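You operate a simulated robot arm through the tools that you are given. There is no shell and no other tool. Be economical: measure what you need, move in short steps, check, and stop when the job is done.

Carry out the task below with a simulated robot arm. There is one attempt and no reset: what you move stays moved.

JOB
Couple the bench hose to the brass outlet and feed it 4 bar.
Fine: shut the blue tap first; set the regulator before you open the tap again; watch the outlet gauge rise. The air stays on.

It is judged by the outcome, as a careful person would: the job done as asked, and still so three seconds after it is handed in. It fails if anything else is knocked over, pushed out of place, dropped, spilled or broken.

ROBOT AND FRAMES
A 6-joint arm with a two-finger parallel gripper, fixed in place. Base frame: the origin is at the foot of the arm, x ahead of it, y to its left, z up. Lengths are in m, angles in rad, forces in N, time in s.
With the tool pointing down near the work surface it reaches from about 0.18 to 0.64 m from the base axis. Its first joint turns from -1.152 to 1.152 rad. Payload 2.9 kg.
The tool frame sits at the grasp point between the pads (the TCP): z along the fingers, y along the line on which they close. The tips reach 0.03 m beyond it. The gripper opens to 0.11 m. The fingers are 0.02 m wide and 0.01 m thick; the gripper's body (0.048 by 0.112 m) begins 0.055 m behind the TCP.
Orientation is told as [roll, pitch, yaw] about the base's x, y, z axes, in that order, counted from this pose: with the fingers straight down and closing along the base's y, the tool's x points along the base's -x, its y along +y and its z along -z.

CONTROLS
- The arm moves only by the tool play_rows. Its argument "rows" is a list of rows, each a list of 7 numbers: the shift along the base's x, y, z in units of 500 mm (1.0 is 500 mm), then the turn, a rotation vector about the base's x, y, z in units of 120 degrees (1.0 is 120 degrees), then the gripper command, from -1 (shut) to 1 (fully open), values between in proportion. In form: [[tx, ty, tz, ax, ay, az, claw], ...]. A call has 1 to 12 rows; each row is the pose to reach, as a shift and turn from the pose commanded when the call began. A call with a number of a shift or a turn outside -1 to 1 is refused whole. Rows are played at 5 a second. More than 0.05 m and 0.15 rad between two rows, or a gripper value outside its range, and nothing of the call is played. Where a pose cannot be reached the arm comes as near as it can. A force on the tool above 40 N (or 10 N above the force at the start of the call, whichever is more), or a blocked arm, ends the call early, and 0.2 s more pass. Each finger travels about 0.108 m/s and halts on what it meets, pressing with about 32 N; the grip force reading is that of the motor and also rises with nothing between the fingers. The clock runs only during rows and for 0.2 s after the last one: add rows that repeat a pose to give the fingers time. It gives the time, the measured TCP pose, the force on the tool (base axes), the opening and the grip force at its end, in the units of the frame above (readings bear some noise), and new pictures: "views" is both (left out), scene, wrist or none.
- Cameras (640 x 400 px; columns grow to the right, rows downward): "scene" is fixed at [0.0692, 0.4376, 1.3653]; the picture's right is [-0.80, -0.60, 0.00], its down [-0.45, 0.59, -0.67] and it looks along [0.41, -0.54, -0.74] (base axes); focal length 355 px, centre (320, 200). "wrist" rides on the gripper at [-0.036, 0, -0.057] in the tool frame; the picture's right is [0.00, -1.00, 0.00], its down [0.97, 0.00, -0.24] and it looks along [0.24, 0.00, 0.97] (tool axes); focal length 218 px, centre (320, 200). There is no depth. A picture from a camera that has moved, and an enlarged one, comes with that camera's place and axes in the base frame and with its lens.
- zoom(camera, box): a new picture of the part [left, top, right, bottom] of that camera's present view, enlarged. The clock stands still meanwhile.
- job_done(): hands the job in; it is judged then, once.

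Work in short steps. Places have to be worked out from the pictures, the camera data and where the tool is seen: move nearer, look again, correct. Check each grasp and each placing, and mend what went wrong. You have 120 turns and 150 pictures in all, those below and enlarged ones among them. Open the gripper and draw the arm clear of the work before you hand the job in, unless the task says otherwise; then end with one line.

The tools are called as a command line: name --pt "numbers of a row" for each row, then --argument value for the rest, lists and objects as JSON in quotes. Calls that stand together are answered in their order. play_rows: Moves the arm, as the interface text tells. Its arguments: {"type":"object","properties":{"rows":{"type":"array","items":{"type":"array","items":{"type":"number"}}},"views":{"type":"string","enum":["both","scene","wrist","none"]}},"required":["rows"]} The other tools are called the same way: zoom (camera, box) takes an enlarged picture of a part of a camera's view; job_done () hands the job in.

At the start:

```text
time: 0.0
tcp_pos: [0.4971, 0.0297, 0.8813]
tool_rot: [0.001, -0.001, -0.001]
contact_force: [0.2, 0.1, 0.2]
finger_gap: 0.11
finger_force: 0.1
```

scene: 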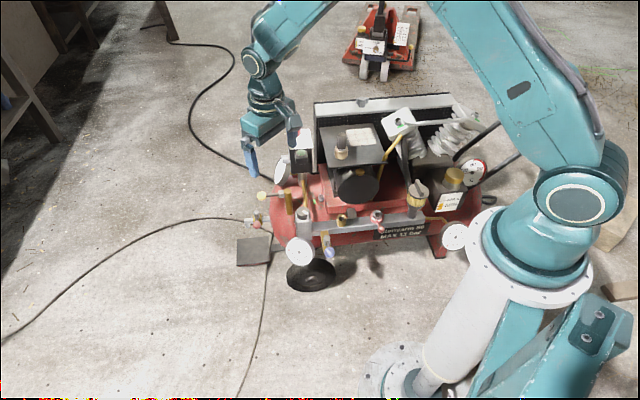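
wrist: 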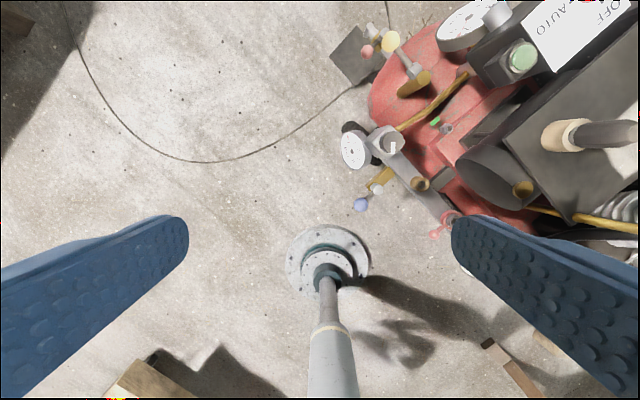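

The pictures show a compressor with several taps, gauges and hoses; I enlarge both the scene and wrist views to identify parts.

zoom --camera "scene" --box '[220, 80, 380, 180]'

zoom --camera "scene" --box '[230, 170, 390, 270]'

zoom --camera "scene" --box '[350, 90, 510, 270]'

zoom --camera "wrist" --box '[320, 0, 640, 240]'

```text
4.00 times, centred on (300, 130) of scene
camera zoom: at [0.0692, 0.4376, 1.3653], right [-0.8, -0.6, 0.0], down [-0.45, 0.59, -0.67], along [0.41, -0.54, -0.74], focal length 1419 px, centre (400, 480)
```

zoom: 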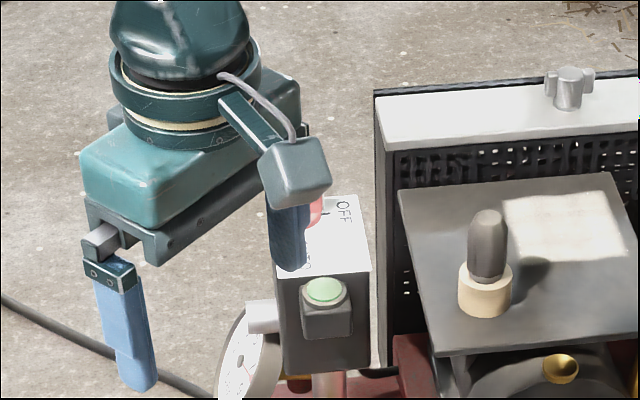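

```text
4.00 times, centred on (310, 220) of scene
camera zoom: at [0.0692, 0.4376, 1.3653], right [-0.8, -0.6, 0.0], down [-0.45, 0.59, -0.67], along [0.41, -0.54, -0.74], focal length 1419 px, centre (360, 120)
```

zoom: 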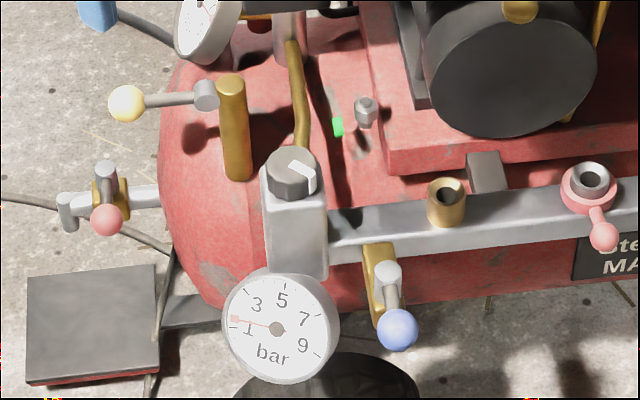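

```text
2.22 times, centred on (430, 180) of scene
camera zoom: at [0.0692, 0.4376, 1.3653], right [-0.8, -0.6, 0.0], down [-0.45, 0.59, -0.67], along [0.41, -0.54, -0.74], focal length 788 px, centre (76, 244)
```

zoom: 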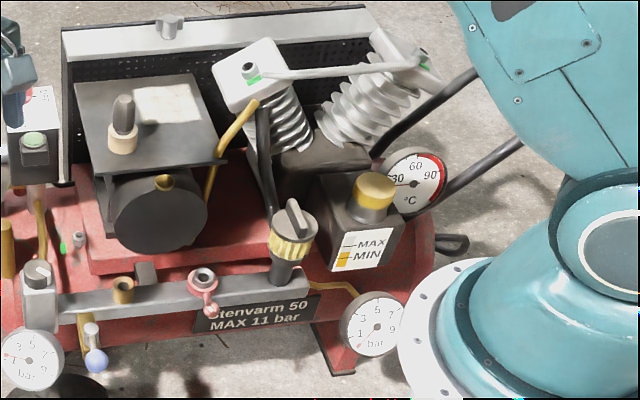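

```text
1.67 times, centred on (480, 120) of wrist
camera zoom: at [0.5339, 0.0314, 0.9378], right [0.0, -1.0, 0.0], down [-0.97, 0.0, 0.24], along [-0.24, 0.0, -0.97], focal length 364 px, centre (53, 333)
```

zoom: 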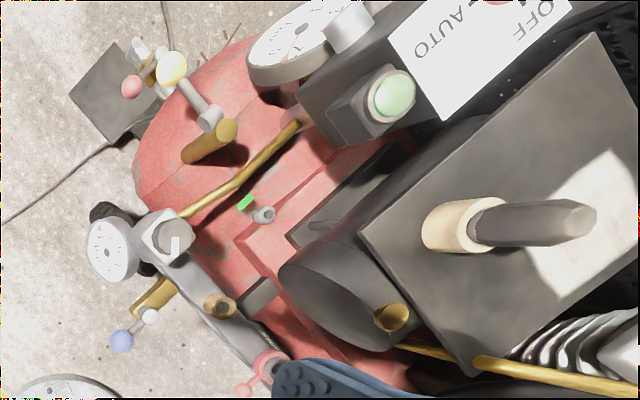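

The compressor's parts lie below the arm: brass outlet around (0.46,-0.19,0.47), the grey plug top about (0.55,-0.31,0.70). I move sideways over it at the same height for a clearer look.

play_rows --pt "0 -0.08 0 0 0 0 1" --pt "0 -0.16 0 0 0 0 1" --pt "-0.04 -0.24 0 0 0 0 1" --pt "-0.08 -0.32 0 0 0 0 1" --pt "-0.1 -0.4 0 0 0 0 1" --pt "-0.1 -0.44 0 0 0 0 1"

```text
time: 1.4
tcp_pos: [0.4475, -0.1904, 0.8809]
tool_rot: [0.0, 0.001, 0.002]
contact_force: [0.6, 0.0, 0.6]
finger_gap: 0.1101
finger_force: 0.1
camera wrist: at [0.4835, -0.1887, 0.9374], right [0.0, -1.0, 0.0], down [-0.97, 0.0, 0.24], along [-0.24, 0.0, -0.97], focal length 218 px, centre (320, 200)
```

scene: 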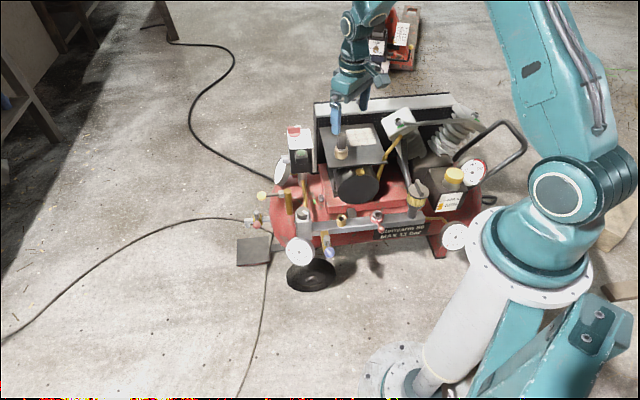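
wrist: 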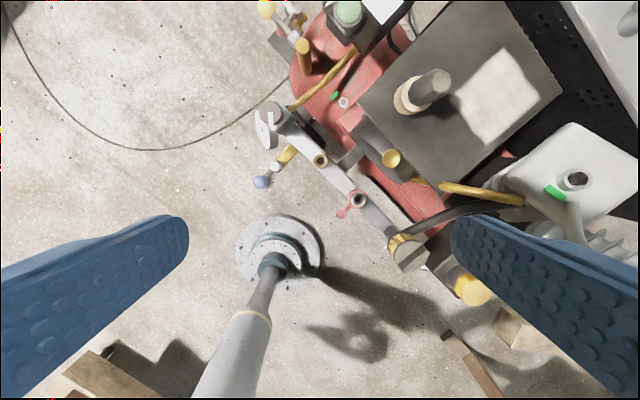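

The black loop is just the compressor's handle. I look closely at the plug on the dark plate and the manifold.

zoom --camera "wrist" --box '[360, 20, 520, 130]'

zoom --camera "wrist" --box '[240, 80, 440, 280]'

zoom --camera "scene" --box '[270, 90, 430, 190]'

zoom --camera "scene" --box '[225, 120, 325, 280]'

```text
3.64 times, centred on (440, 75) of wrist
camera zoom: at [0.4835, -0.1887, 0.9374], right [0.0, -1.0, 0.0], down [-0.97, 0.0, 0.24], along [-0.24, 0.0, -0.97], focal length 794 px, centre (-116, 654)
```

zoom: 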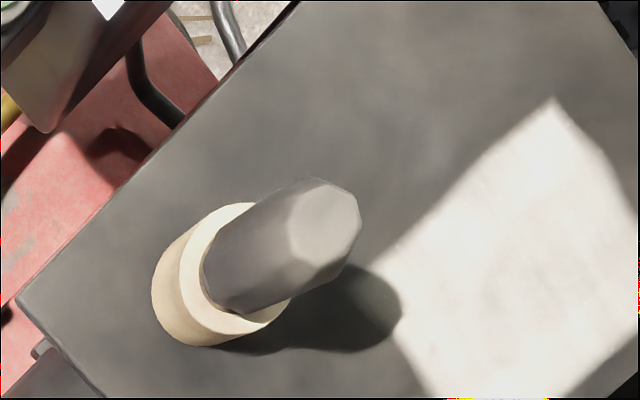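

```text
2.00 times, centred on (340, 180) of wrist
camera zoom: at [0.4835, -0.1887, 0.9374], right [0.0, -1.0, 0.0], down [-0.97, 0.0, 0.24], along [-0.24, 0.0, -0.97], focal length 436 px, centre (280, 240)
```

zoom: 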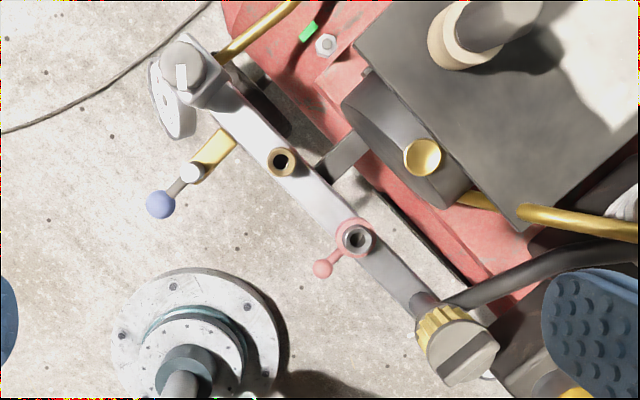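

```text
4.00 times, centred on (350, 140) of scene
camera zoom: at [0.0692, 0.4376, 1.3653], right [-0.8, -0.6, 0.0], down [-0.45, 0.59, -0.67], along [0.41, -0.54, -0.74], focal length 1419 px, centre (200, 440)
```

zoom: 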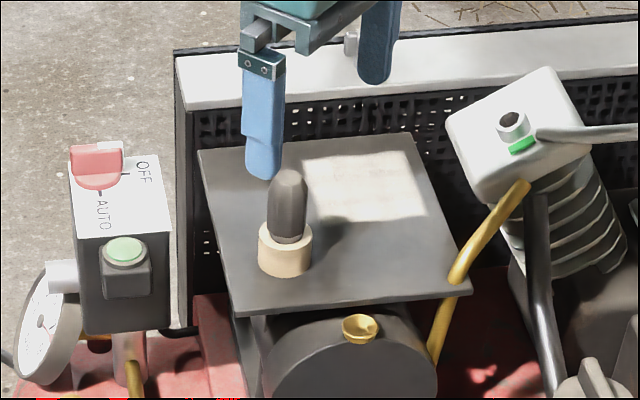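

```text
2.50 times, centred on (275, 200) of scene
camera zoom: at [0.0692, 0.4376, 1.3653], right [-0.8, -0.6, 0.0], down [-0.45, 0.59, -0.67], along [0.41, -0.54, -0.74], focal length 887 px, centre (432, 200)
```

zoom: 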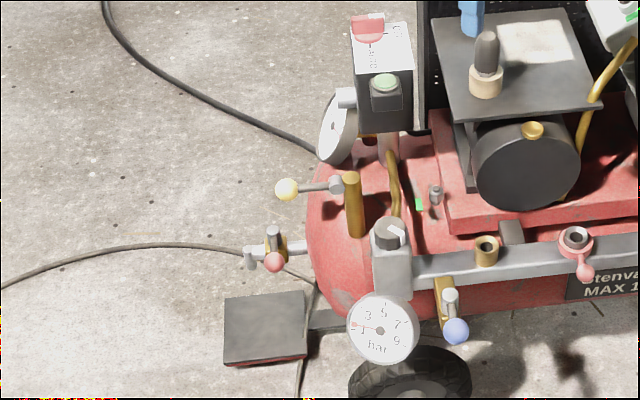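

Worked out: brass outlet ≈(0.456,-0.191,0.472), regulator knob ≈(0.544,-0.098,0.52), blue tap stem ≈(0.447,-0.096,0.475) with its ball ≈(0.409,-0.06,0.48), i.e. lever along its pipe (open). I go lower over the tap to refine.

play_rows --pt "0 0.06 -0.06 0 0 0 1" --pt "0 0.12 -0.12 0 0 0 1" --pt "0 0.18 -0.18 0 0 0 1" --pt "0 0.22 -0.26 0 0 0 1" --pt "0 0.22 -0.34 0 0 0 1" --pt "0 0.22 -0.42 0 0 0 1" --pt "0 0.22 -0.46 0 0 0 1"

```text
time: 3.0
tcp_pos: [0.4457, -0.0803, 0.65]
tool_rot: [-0.003, -0.002, 0.001]
contact_force: [-0.3, 0.2, 1.0]
finger_gap: 0.11
finger_force: 0.0
camera wrist: at [0.4821, -0.0793, 0.7068], right [0.0, -1.0, 0.0], down [-0.97, 0.0, 0.24], along [-0.24, 0.0, -0.97], focal length 218 px, centre (320, 200)
```

scene: 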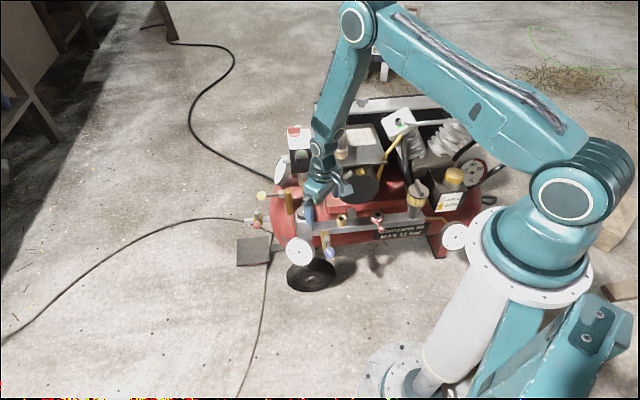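
wrist: 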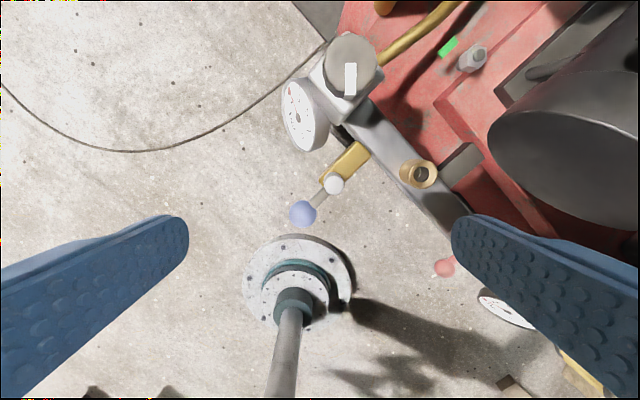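

zoom --camera "wrist" --box '[260, 20, 460, 240]'

```text
1.82 times, centred on (360, 130) of wrist
camera zoom: at [0.4821, -0.0793, 0.7068], right [0.0, -1.0, 0.0], down [-0.97, 0.0, 0.24], along [-0.24, 0.0, -0.97], focal length 397 px, centre (247, 327)
```

zoom: 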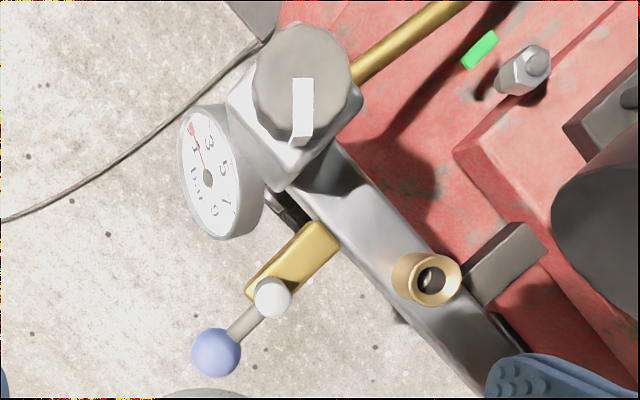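

Positions confirmed. I read both bar gauges from the scene camera before acting.

zoom --camera "scene" --box '[276, 230, 324, 270]'

zoom --camera "scene" --box '[432, 217, 480, 257]'

zoom --camera "scene" --box '[260, 150, 308, 190]'

```text
10.00 times, centred on (300, 250) of scene
camera zoom: at [0.0692, 0.4376, 1.3653], right [-0.8, -0.6, 0.0], down [-0.45, 0.59, -0.67], along [0.41, -0.54, -0.74], focal length 3548 px, centre (520, -300)
```

zoom: 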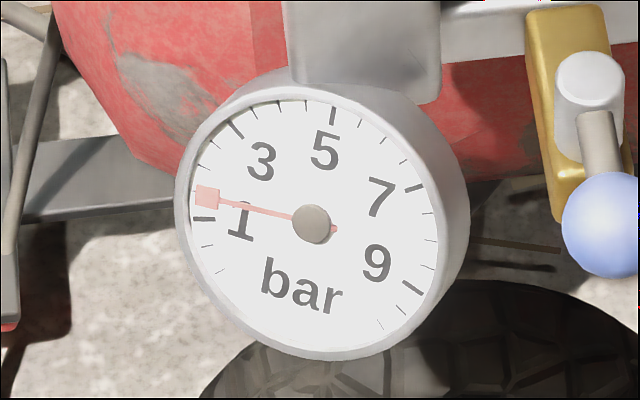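

```text
10.00 times, centred on (456, 237) of scene
camera zoom: at [0.0692, 0.4376, 1.3653], right [-0.8, -0.6, 0.0], down [-0.45, 0.59, -0.67], along [0.41, -0.54, -0.74], focal length 3548 px, centre (-1040, -170)
```

zoom: 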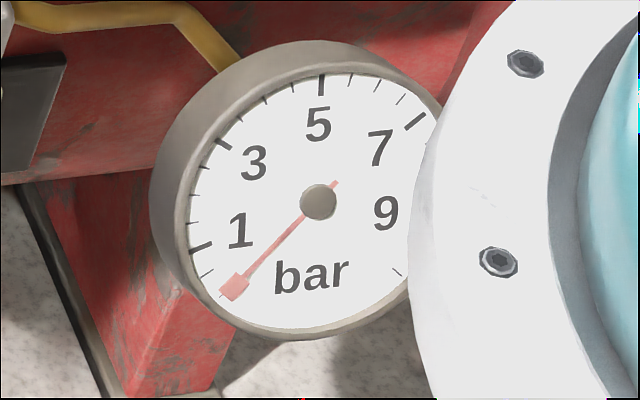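

```text
10.00 times, centred on (284, 170) of scene
camera zoom: at [0.0692, 0.4376, 1.3653], right [-0.8, -0.6, 0.0], down [-0.45, 0.59, -0.67], along [0.41, -0.54, -0.74], focal length 3548 px, centre (680, 500)
```

zoom: 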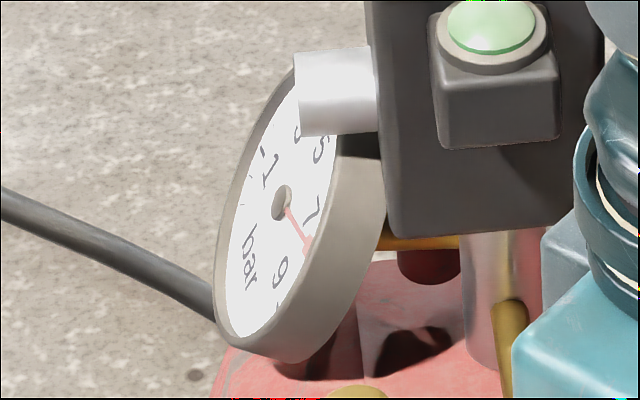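

Left gauge (regulated) reads ≈1.4 bar, right gauge (outlet) 0, tank ≈8. I'll turn the tool -45° above the blue ball with the gripper part open to grip it across the lever.

play_rows --pt "-0.012 0.007 -0.02 0 0 -0.0625 0.3" --pt "-0.024 0.014 -0.04 0 0 -0.125 0.1" --pt "-0.036 0.02 -0.06 0 0 -0.1875 0.1" --pt "-0.048 0.027 -0.08 0 0 -0.25 0.1" --pt "-0.06 0.034 -0.1 0 0 -0.3125 0.1" --pt "-0.072 0.04 -0.12 0 0 -0.375 0.1" --pt "-0.072 0.04 -0.16 0 0 -0.375 0.1"

```text
time: 4.6
tcp_pos: [0.4128, -0.0601, 0.5711]
tool_rot: [0.0, 0.001, -0.786]
contact_force: [-0.1, 0.6, 0.1]
finger_gap: 0.0604
finger_force: 0.0
camera wrist: at [0.438, -0.0842, 0.6284], right [-0.71, -0.71, 0.0], down [-0.69, 0.69, 0.24], along [-0.17, 0.17, -0.97], focal length 218 px, centre (320, 200)
```

scene: 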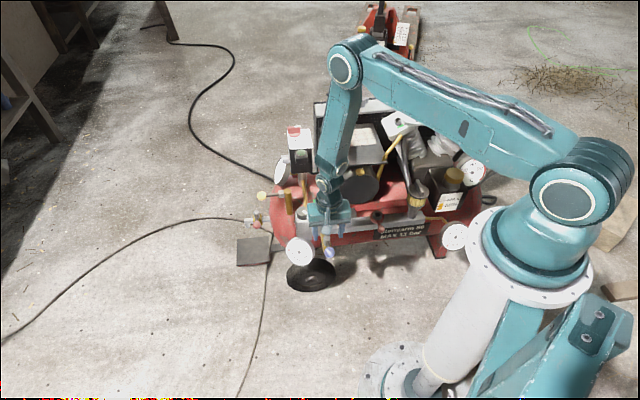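
wrist: 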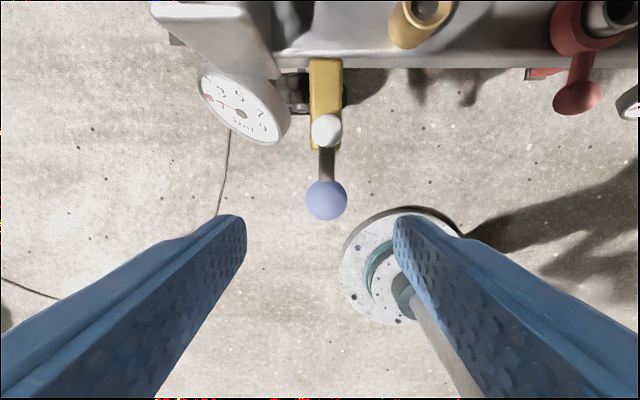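

The ball is centred between the fingers at ≈(0.409,-0.061). I lower to its height and close on it.

play_rows --pt "-0.008 -0.003 -0.06 0 0 0 0.1" --pt "-0.008 -0.003 -0.12 0 0 0 0.1" --pt "-0.008 -0.003 -0.18 0 0 0 0.1" --pt "-0.008 -0.003 -0.18 0 0 0 -0.6" --pt "-0.008 -0.003 -0.18 0 0 0 -0.7" --pt "-0.008 -0.003 -0.18 0 0 0 -0.7" --views "wrist"

```text
time: 6.0
tcp_pos: [0.4081, -0.0617, 0.4808]
tool_rot: [-0.002, -0.001, -0.784]
contact_force: [1.0, -3.3, -5.6]
finger_gap: 0.0312
finger_force: 44.8
camera wrist: at [0.4338, -0.0866, 0.5374], right [-0.71, -0.71, 0.0], down [-0.69, 0.69, 0.24], along [-0.17, 0.17, -0.97], focal length 218 px, centre (320, 200)
```

wrist: 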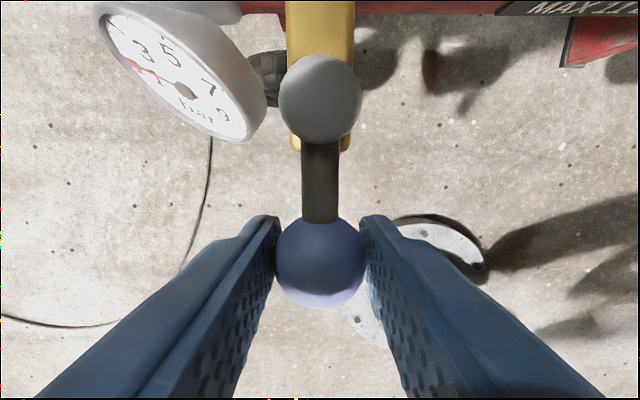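

The ball is held (gap 0.031). I try a small clockwise turn (15°) about the stem and watch the force.

play_rows --pt "0.01 0.0086 0 0 0 -0.0625 -0.7" --pt "0.0208 0.0158 0 0 0 -0.125 -0.7" --views "wrist"

```text
time: 6.5
tcp_pos: [0.4098, -0.0637, 0.4804]
tool_rot: [-0.023, -0.006, -0.967]
contact_force: [-2.9, -4.2, 2.3]
finger_gap: 0.0313
finger_force: 44.8
stopped in row 2: the force on the tool passed its limit (the readings are from after the stop); the commanded pose is now the measured one
camera wrist: at [0.4304, -0.0908, 0.5373], right [-0.82, -0.57, 0.02], down [-0.55, 0.8, 0.23], along [-0.15, 0.18, -0.97], focal length 218 px, centre (320, 200)
```

wrist: 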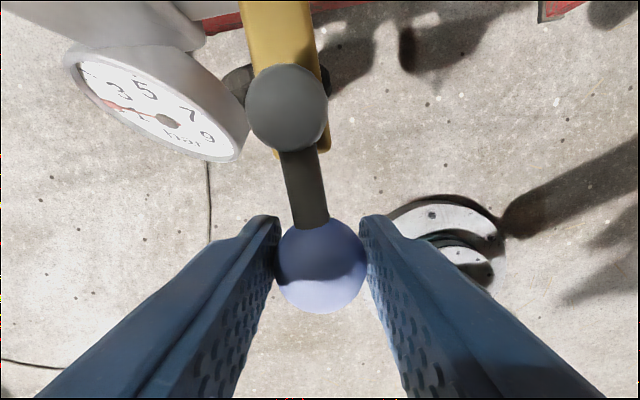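

Blocked clockwise, so the stop is there and the tap shuts counter-clockwise. I turn it the other way along its arc, first half.

play_rows --pt "-0.0116 -0.0064 0 0 0 0.0692 -0.7" --pt "-0.0188 -0.0172 0 0 0 0.1384 -0.7" --pt "-0.0246 -0.029 0 0 0 0.2076 -0.7" --pt "-0.0288 -0.0414 0 0 0 0.2768 -0.7" --pt "-0.0314 -0.0542 0 0 0 0.346 -0.7" --pt "-0.0322 -0.0672 0 0 0 0.4152 -0.7" --views "wrist"

```text
time: 7.9
tcp_pos: [0.3954, -0.0962, 0.481]
tool_rot: [-0.021, -0.007, -0.095]
contact_force: [4.0, -7.3, 9.1]
finger_gap: 0.0313
finger_force: 45.4
camera wrist: at [0.4304, -0.098, 0.5373], right [-0.1, -1.0, 0.02], down [-0.97, 0.1, 0.23], along [-0.23, 0.0, -0.97], focal length 218 px, centre (320, 200)
```

wrist: 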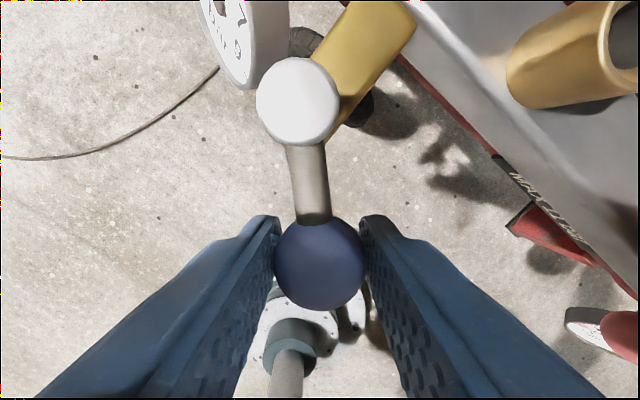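

The tap turns freely; I finish the second half of the quarter turn.

play_rows --pt "0.0008 -0.013 0 0 0 0.066 -0.7" --pt "0.0034 -0.0258 0 0 0 0.132 -0.7" --pt "0.0076 -0.0382 0 0 0 0.198 -0.7" --pt "0.0134 -0.05 0 0 0 0.264 -0.7" --pt "0.0206 -0.0608 0 0 0 0.33 -0.7" --pt "0.0292 -0.0708 0 0 0 0.396 -0.7" --pt "0.032 -0.074 0 0 0 0.42 -0.7" --views "wrist"

```text
time: 9.5
tcp_pos: [0.4076, -0.129, 0.4813]
tool_rot: [-0.01, -0.006, 0.786]
contact_force: [0.0, 24.3, 21.6]
finger_gap: 0.031
finger_force: 44.2
camera wrist: at [0.4321, -0.1036, 0.5375], right [0.71, -0.71, 0.01], down [-0.69, -0.69, 0.23], along [-0.16, -0.17, -0.97], focal length 218 px, centre (320, 200)
```

wrist: 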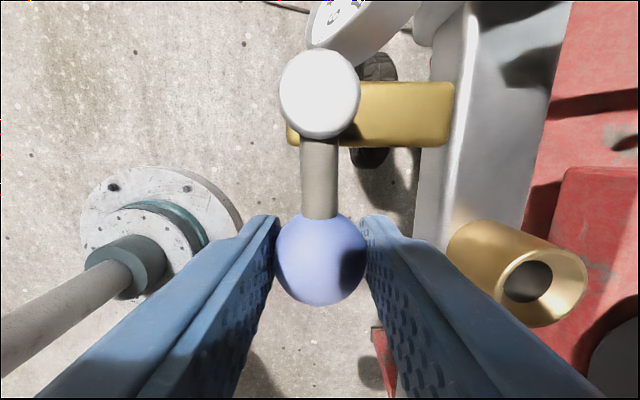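

The lever is now at its stop, square to the pipe: tap shut. I open the fingers a little, rise straight up and clear.

play_rows --pt "-0.003 0.003 0 0 0 0 0.05" --pt "-0.003 0.003 0 0 0 0 0.05" --pt "-0.003 0.003 0.08 0 0 0 0.05" --pt "-0.003 0.003 0.17 0 0 0 0.05" --pt "-0.003 0.003 0.26 0 0 0 0.05" --pt "-0.003 0.003 0.35 0 0 0 0.2" --pt "-0.003 0.003 0.44 0 0 0 0.2" --pt "-0.003 0.003 0.53 0 0 0 0.2" --pt "-0.003 0.003 0.62 0 0 0 0.2" --pt "-0.003 0.003 0.7 0 0 0 0.2"

```text
time: 11.7
tcp_pos: [0.4065, -0.1325, 0.829]
tool_rot: [-0.022, -0.005, 0.783]
contact_force: [0.7, -0.9, 0.9]
finger_gap: 0.0659
finger_force: 0.0
camera wrist: at [0.4317, -0.1052, 0.8858], right [0.7, -0.71, 0.02], down [-0.69, -0.68, 0.24], along [-0.15, -0.18, -0.97], focal length 218 px, centre (320, 200)
```

scene: 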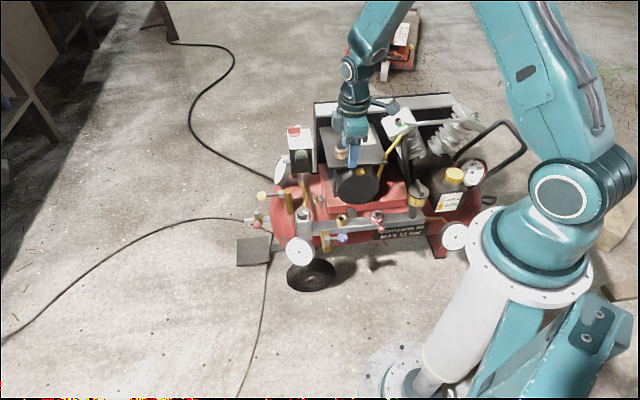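
wrist: 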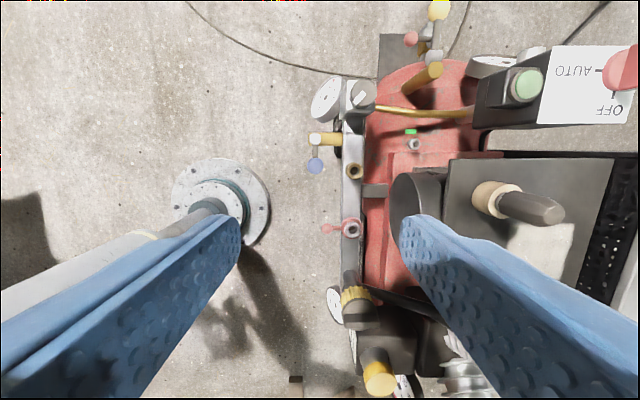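

The tap lever now lies along the manifold. Plug axis ≈(0.545,-0.302), top z≈0.70; I move above it at z≈0.80 while turning the tool to yaw -45°, so fingers close along the manifold direction (clear of motor later).

play_rows --pt "0.02 -0.028 0.0 0 0 -0.0625 0.1" --pt "0.045 -0.056 0.0 0 0 -0.125 0.1" --pt "0.07 -0.084 0.0 0 0 -0.1875 0.1" --pt "0.093 -0.113 0.0 0 0 -0.25 0.1" --pt "0.116 -0.141 0.0 0 0 -0.3125 0.1" --pt "0.139 -0.17 0.0 0 0 -0.375 0.1" --pt "0.162 -0.198 0.0 0 0 -0.4375 0.1" --pt "0.185 -0.226 0.0 0 0 -0.5 0.1" --pt "0.208 -0.254 0.0 0 0 -0.5625 0.1" --pt "0.231 -0.283 0.0 0 0 -0.625 0.1" --pt "0.254 -0.311 -0.02 0 0 -0.6875 0.1" --pt "0.277 -0.339 -0.04 0 0 -0.75 0.1"

```text
time: 14.3
tcp_pos: [0.5459, -0.3029, 0.8081]
tool_rot: [-0.021, -0.003, -0.791]
contact_force: [-0.4, 0.6, -0.2]
finger_gap: 0.0604
finger_force: 0.0
camera wrist: at [0.5716, -0.326, 0.8659], right [-0.71, -0.7, 0.02], down [-0.68, 0.7, 0.24], along [-0.18, 0.15, -0.97], focal length 218 px, centre (320, 200)
```

scene: 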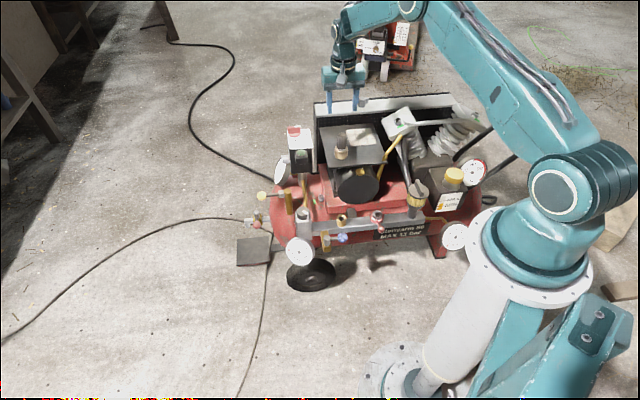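
wrist: 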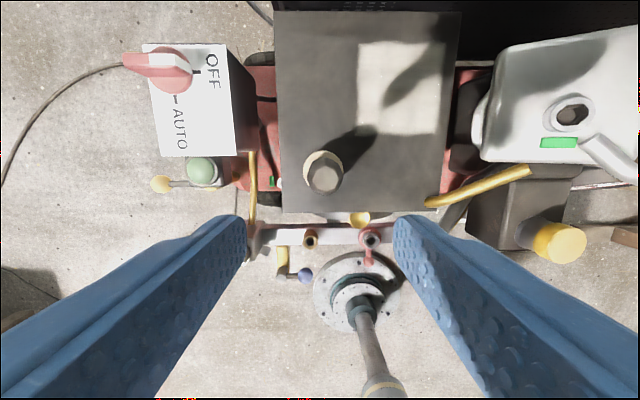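

I check the plug's exact axis with enlarged pictures.

zoom --camera "wrist" --box '[280, 130, 380, 210]'

zoom --camera "scene" --box '[315, 120, 375, 170]'

```text
5.00 times, centred on (330, 170) of wrist
camera zoom: at [0.5716, -0.326, 0.8659], right [-0.71, -0.7, 0.02], down [-0.68, 0.7, 0.24], along [-0.18, 0.15, -0.97], focal length 1091 px, centre (270, 350)
```

zoom: 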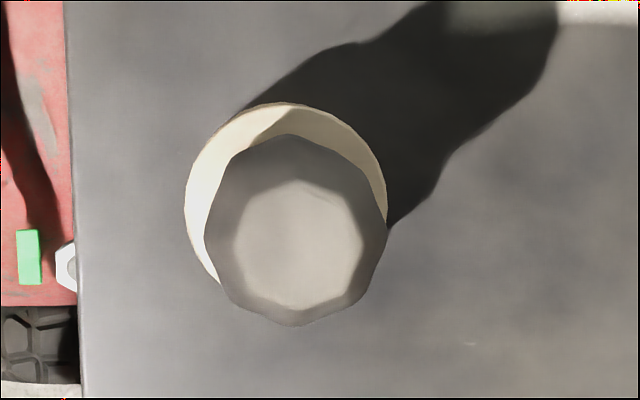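

```text
8.00 times, centred on (345, 145) of scene
camera zoom: at [0.0692, 0.4376, 1.3653], right [-0.8, -0.6, 0.0], down [-0.45, 0.59, -0.67], along [0.41, -0.54, -0.74], focal length 2838 px, centre (120, 640)
```

zoom: 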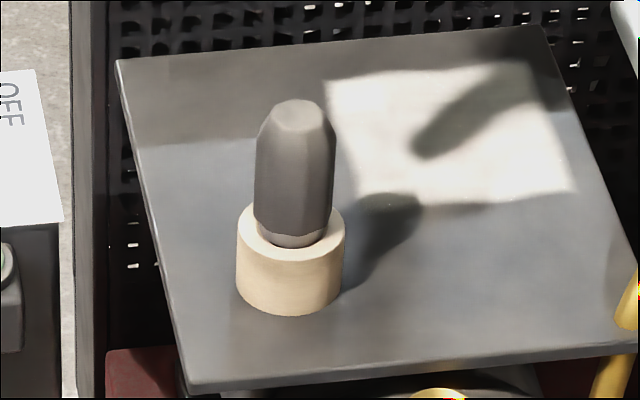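

Plug axis ≈(0.550,-0.315), top z≈0.692, cup rim ≈0.635. I centre over it, remove the slight tilt and descend to TCP z≈0.684.

play_rows --pt "0.008 -0.024 0 0.0071 -0.0071 0.002 0.1" --pt "0.008 -0.024 -0.06 0.0071 -0.0071 0.002 0.1" --pt "0.008 -0.024 -0.12 0.0071 -0.0071 0.002 0.1" --pt "0.008 -0.024 -0.18 0.0071 -0.0071 0.002 0.1" --pt "0.008 -0.024 -0.24 0.0071 -0.0071 0.002 0.1"

```text
time: 15.5
tcp_pos: [0.5525, -0.3112, 0.6909]
tool_rot: [-0.001, -0.006, -0.786]
contact_force: [-0.6, -1.0, 0.2]
finger_gap: 0.0603
finger_force: 0.1
camera wrist: at [0.5768, -0.3366, 0.7475], right [-0.71, -0.71, 0.0], down [-0.69, 0.69, 0.23], along [-0.17, 0.17, -0.97], focal length 218 px, centre (320, 200)
```

scene: 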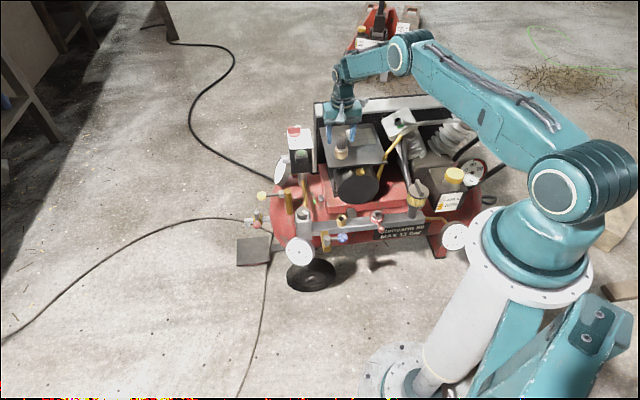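
wrist: 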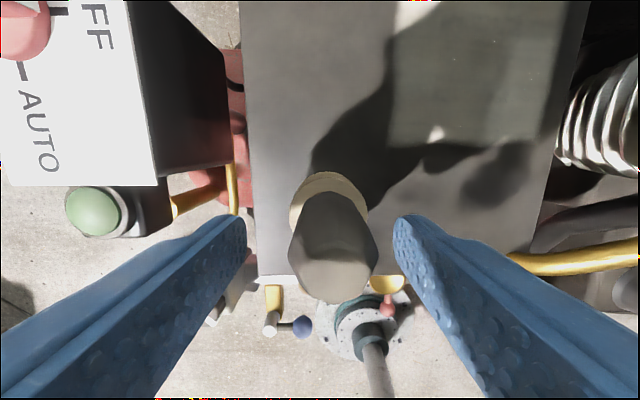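

Plug is ~5 mm off along the closing axis; I shift, settle to z≈0.684 and close.

play_rows --pt "-0.006 -0.005 -0.006 0 0.002 0 0.1" --pt "-0.006 -0.005 -0.01 0 0.002 0 0.1" --pt "-0.006 -0.005 -0.01 0 0.002 0 -0.3" --pt "-0.006 -0.005 -0.01 0 0.002 0 -0.7" --pt "-0.006 -0.005 -0.01 0 0.002 0 -1" --pt "-0.006 -0.005 -0.01 0 0.002 0 -1"

```text
time: 16.9
tcp_pos: [0.5476, -0.3164, 0.6854]
tool_rot: [-0.003, -0.003, -0.787]
contact_force: [0.8, -0.4, -0.2]
finger_gap: 0.0283
finger_force: 32.0
camera wrist: at [0.5727, -0.34, 0.7421], right [-0.71, -0.71, 0.0], down [-0.69, 0.69, 0.24], along [-0.17, 0.17, -0.97], focal length 218 px, centre (320, 200)
```

scene: 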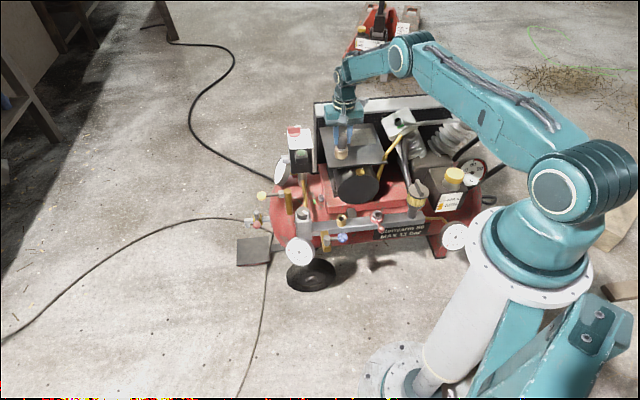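
wrist: 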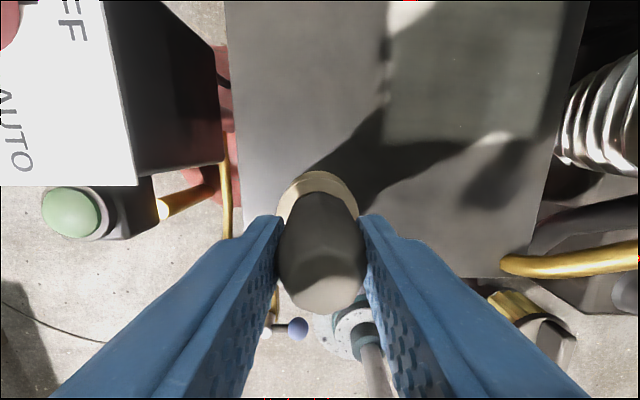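

The plug is gripped (gap 0.028, 32 N). I lift straight up slowly and check what hangs beneath.

play_rows --pt "0 0 0.03 0 0 0 -1" --pt "0 0 0.06 0 0 0 -1" --pt "0 0 0.1 0 0 0 -1" --pt "0 0 0.15 0 0 0 -1" --pt "0 0 0.2 0 0 0 -1"

zoom --camera "scene" --box '[310, 80, 380, 170]'

```text
time: 18.1
tcp_pos: [0.5482, -0.3144, 0.785]
tool_rot: [-0.004, -0.002, -0.785]
contact_force: [0.1, 0.2, -0.6]
finger_gap: 0.0279
finger_force: 32.1
camera wrist: at [0.5737, -0.3384, 0.8418], right [-0.71, -0.71, 0.0], down [-0.69, 0.69, 0.24], along [-0.17, 0.17, -0.97], focal length 218 px, centre (320, 200)
```

scene: 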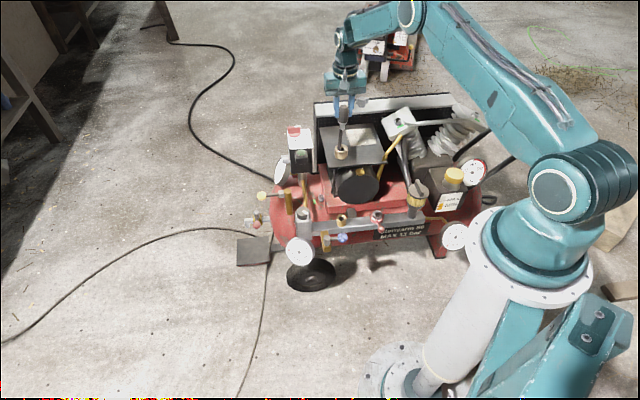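
wrist: 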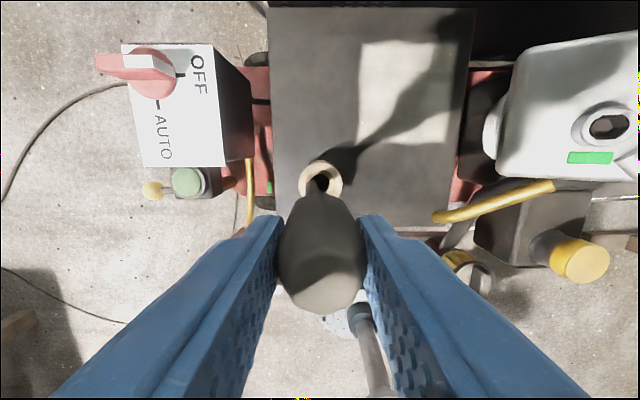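

```text
4.44 times, centred on (345, 125) of scene
camera zoom: at [0.0692, 0.4376, 1.3653], right [-0.8, -0.6, 0.0], down [-0.45, 0.59, -0.67], along [0.41, -0.54, -0.74], focal length 1577 px, centre (209, 533)
```

zoom: 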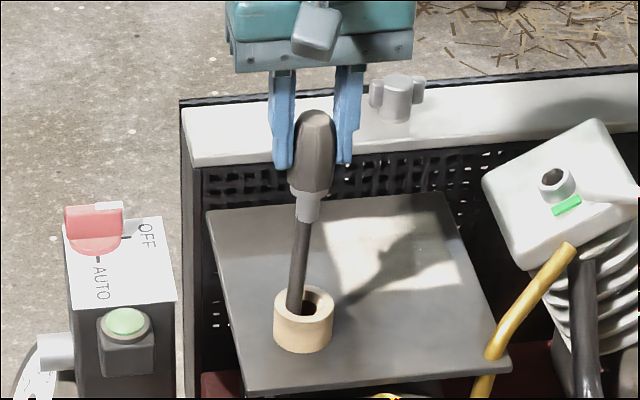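

Lifting revealed a long dark shaft under the handle, so this may be a screwdriver rather than the hose; yet the floor hose seems to have shifted. I look closely before going on.

zoom --camera "scene" --box '[200, 190, 300, 290]'

zoom --camera "scene" --box '[325, 100, 365, 165]'

zoom --camera "wrist" --box '[270, 150, 370, 230]'

zoom --camera "scene" --box '[0, 0, 240, 200]'

```text
4.00 times, centred on (250, 240) of scene
camera zoom: at [0.0692, 0.4376, 1.3653], right [-0.8, -0.6, 0.0], down [-0.45, 0.59, -0.67], along [0.41, -0.54, -0.74], focal length 1419 px, centre (600, 40)
```

zoom: 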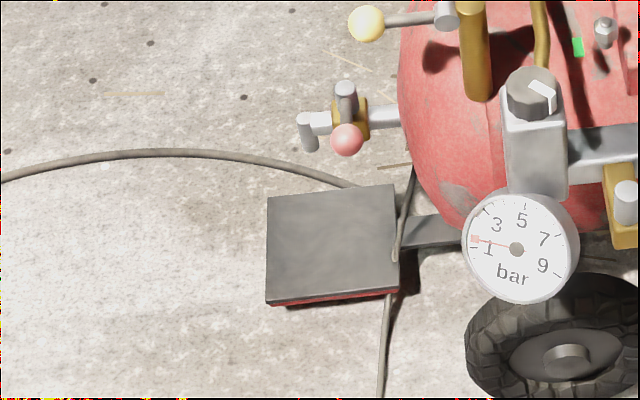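

```text
6.15 times, centred on (345, 132) of scene
camera zoom: at [0.0692, 0.4376, 1.3653], right [-0.8, -0.6, 0.0], down [-0.45, 0.59, -0.67], along [0.41, -0.54, -0.74], focal length 2183 px, centre (166, 615)
```

zoom: 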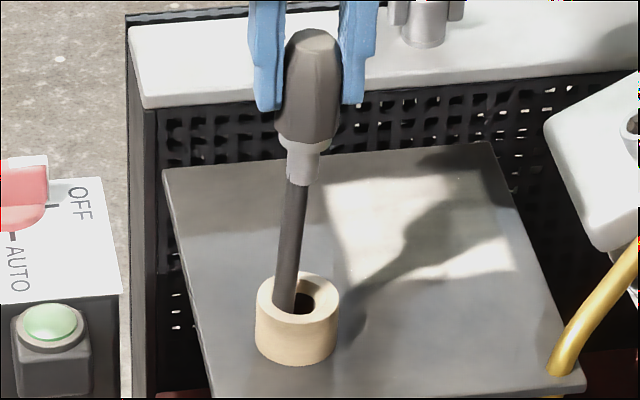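

```text
5.00 times, centred on (320, 190) of wrist
camera zoom: at [0.5737, -0.3384, 0.8418], right [-0.71, -0.71, 0.0], down [-0.69, 0.69, 0.24], along [-0.17, 0.17, -0.97], focal length 1091 px, centre (320, 250)
```

zoom: 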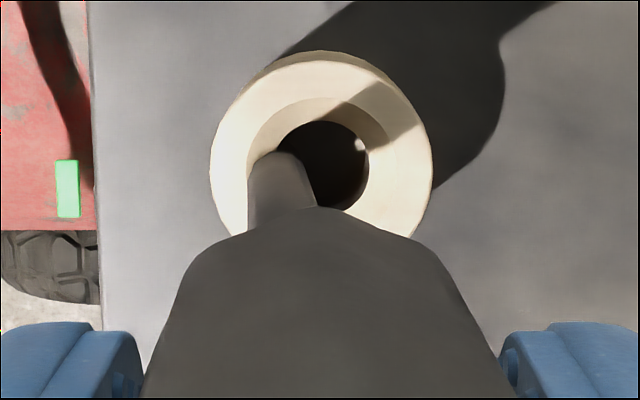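

```text
2.00 times, centred on (120, 100) of scene
camera zoom: at [0.0692, 0.4376, 1.3653], right [-0.8, -0.6, 0.0], down [-0.45, 0.59, -0.67], along [0.41, -0.54, -0.74], focal length 710 px, centre (720, 400)
```

zoom: 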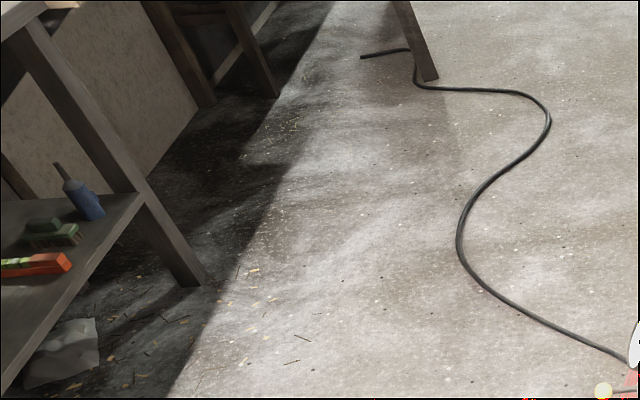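

The floor hose moved between the frames as I lifted, so either it is joined to this handle or it is coincidence. Lifting further will tell.

play_rows --pt "-0.01 0.01 0.05 0 0 0 -1" --pt "-0.01 0.01 0.1 0 0 0 -1" --pt "-0.01 0.01 0.15 0 0 0 -1" --pt "-0.01 0.01 0.15 0 0 0 -1"

zoom --camera "scene" --box '[300, 60, 380, 170]'

zoom --camera "scene" --box '[200, 180, 310, 290]'

```text
time: 19.1
tcp_pos: [0.5423, -0.3103, 0.859]
tool_rot: [-0.004, -0.002, -0.785]
contact_force: [0.1, -0.3, -0.7]
finger_gap: 0.0281
finger_force: 32.0
camera wrist: at [0.5689, -0.3349, 0.9166], right [-0.71, -0.71, 0.0], down [-0.69, 0.69, 0.24], along [-0.17, 0.17, -0.97], focal length 218 px, centre (320, 200)
```

scene: 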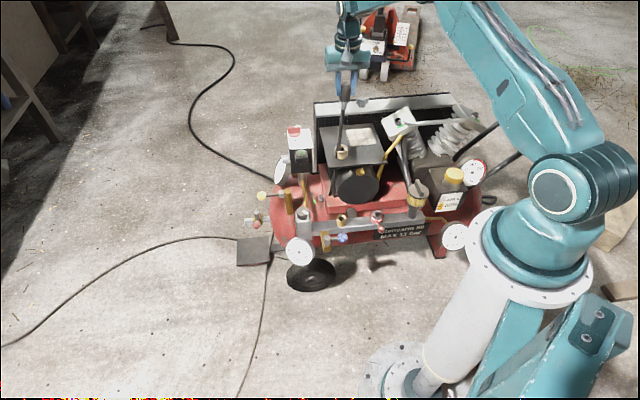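
wrist: 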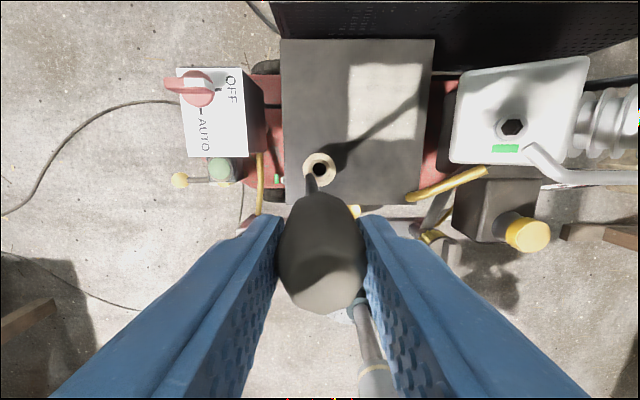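

```text
3.64 times, centred on (340, 115) of scene
camera zoom: at [0.0692, 0.4376, 1.3653], right [-0.8, -0.6, 0.0], down [-0.45, 0.59, -0.67], along [0.41, -0.54, -0.74], focal length 1290 px, centre (247, 509)
```

zoom: 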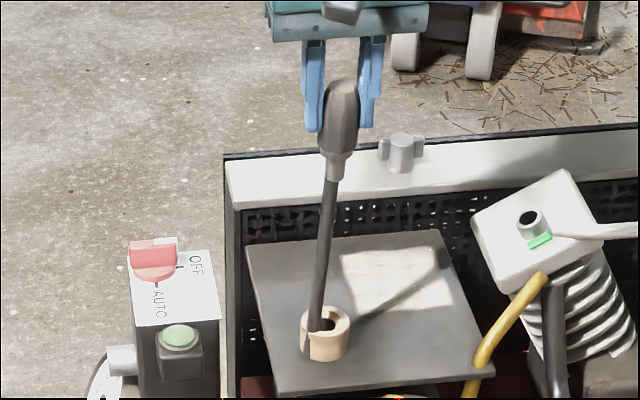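

```text
3.64 times, centred on (255, 235) of scene
camera zoom: at [0.0692, 0.4376, 1.3653], right [-0.8, -0.6, 0.0], down [-0.45, 0.59, -0.67], along [0.41, -0.54, -0.74], focal length 1290 px, centre (556, 73)
```

zoom: 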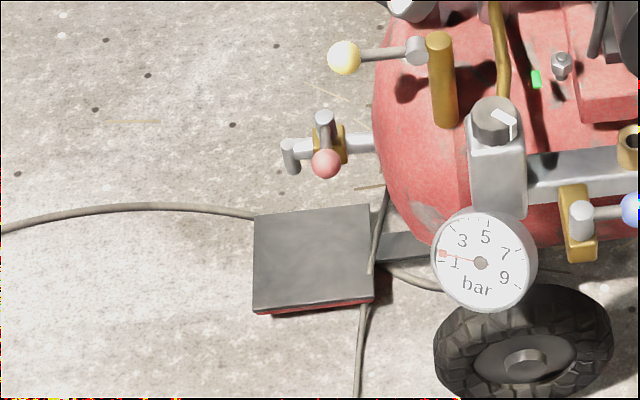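

Confirmed: the floor hose follows, so this handle is the bench hose's end, its hose running down through the cup. I inspect the top end of the handle and the outlet mouth.

zoom --camera "wrist" --box '[260, 180, 380, 330]'

zoom --camera "scene" --box '[325, 65, 365, 115]'

zoom --camera "scene" --box '[325, 200, 395, 260]'

```text
2.67 times, centred on (320, 255) of wrist
camera zoom: at [0.5689, -0.3349, 0.9166], right [-0.71, -0.71, 0.0], down [-0.69, 0.69, 0.24], along [-0.17, 0.17, -0.97], focal length 582 px, centre (320, 53)
```

zoom: 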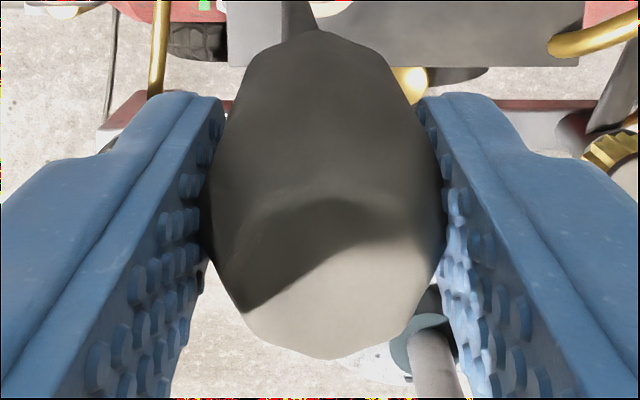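

```text
8.00 times, centred on (345, 90) of scene
camera zoom: at [0.0692, 0.4376, 1.3653], right [-0.8, -0.6, 0.0], down [-0.45, 0.59, -0.67], along [0.41, -0.54, -0.74], focal length 2838 px, centre (120, 1080)
```

zoom: 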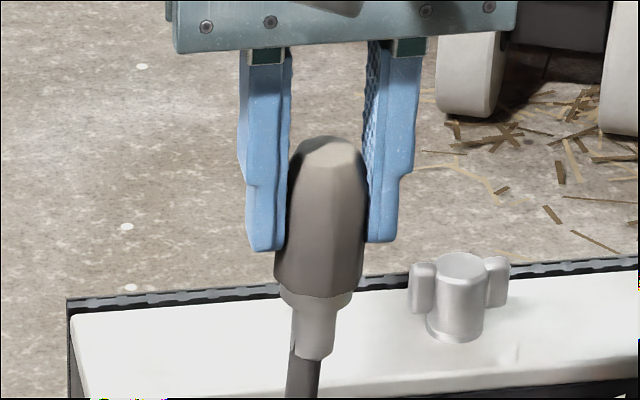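

```text
6.67 times, centred on (360, 230) of scene
camera zoom: at [0.0692, 0.4376, 1.3653], right [-0.8, -0.6, 0.0], down [-0.45, 0.59, -0.67], along [0.41, -0.54, -0.74], focal length 2365 px, centre (53, 0)
```

zoom: 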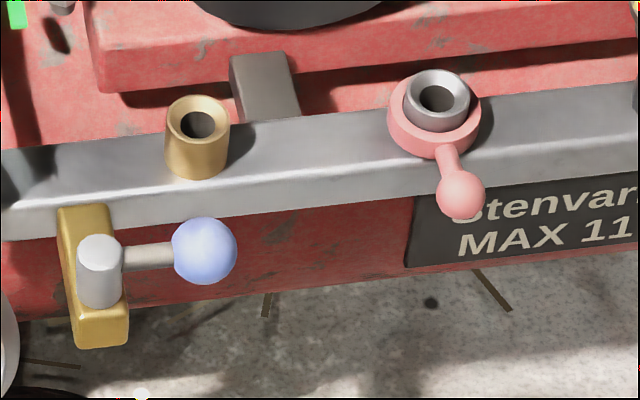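

The light-grey end below the grip (≈13 mm, tapering) looks like the nipple, fitting the ≈17 mm funnel of the brass outlet. I carry it out toward the outlet at height to see how the hose leaves the plug.

play_rows --pt "-0.03 0.045 0 0 0 0 -1" --pt "-0.06 0.09 0 0 0 0 -1" --pt "-0.09 0.135 -0.02 0 0 0 -1" --pt "-0.12 0.18 -0.06 0 0 0 -1" --pt "-0.15 0.22 -0.12 0 0 0 -1" --pt "-0.17 0.24 -0.18 0 0 0 -1" --pt "-0.17 0.24 -0.2 0 0 0 -1"

zoom --camera "scene" --box '[290, 90, 410, 240]'

```text
time: 20.7
tcp_pos: [0.4578, -0.1911, 0.7585]
tool_rot: [-0.003, -0.003, -0.786]
contact_force: [-0.1, -0.1, -1.3]
finger_gap: 0.0279
finger_force: 32.0
camera wrist: at [0.4829, -0.215, 0.8159], right [-0.71, -0.71, 0.0], down [-0.69, 0.69, 0.24], along [-0.17, 0.17, -0.97], focal length 218 px, centre (320, 200)
```

scene: 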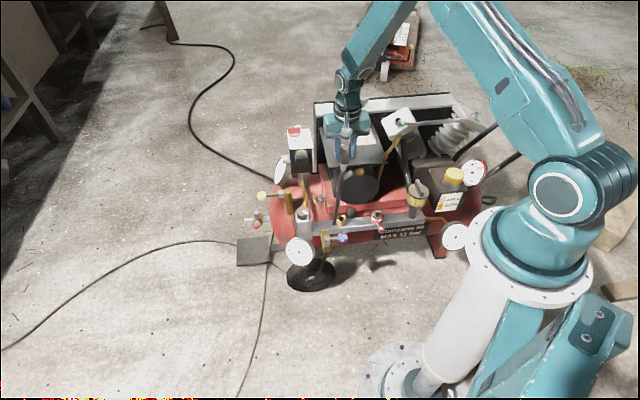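
wrist: 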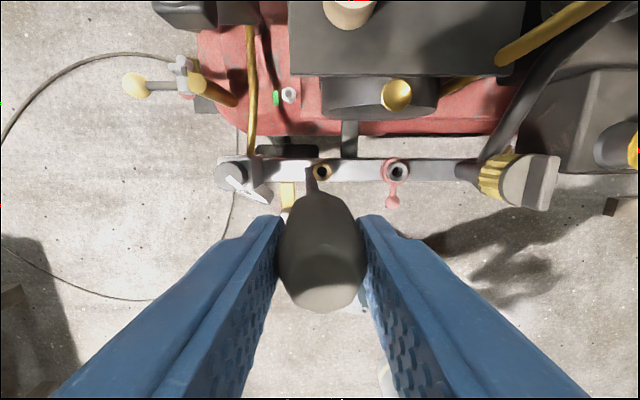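

```text
2.67 times, centred on (350, 165) of scene
camera zoom: at [0.0692, 0.4376, 1.3653], right [-0.8, -0.6, 0.0], down [-0.45, 0.59, -0.67], along [0.41, -0.54, -0.74], focal length 946 px, centre (240, 293)
```

zoom: 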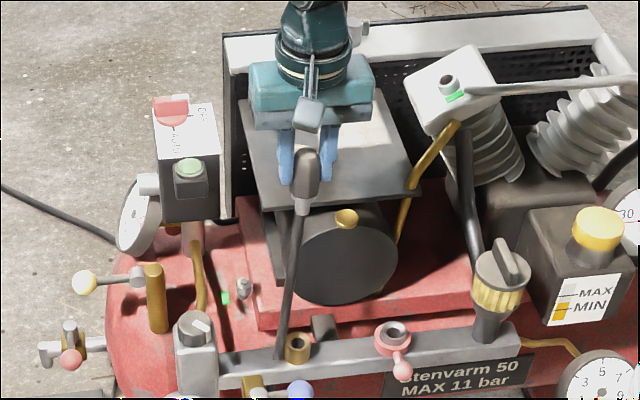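

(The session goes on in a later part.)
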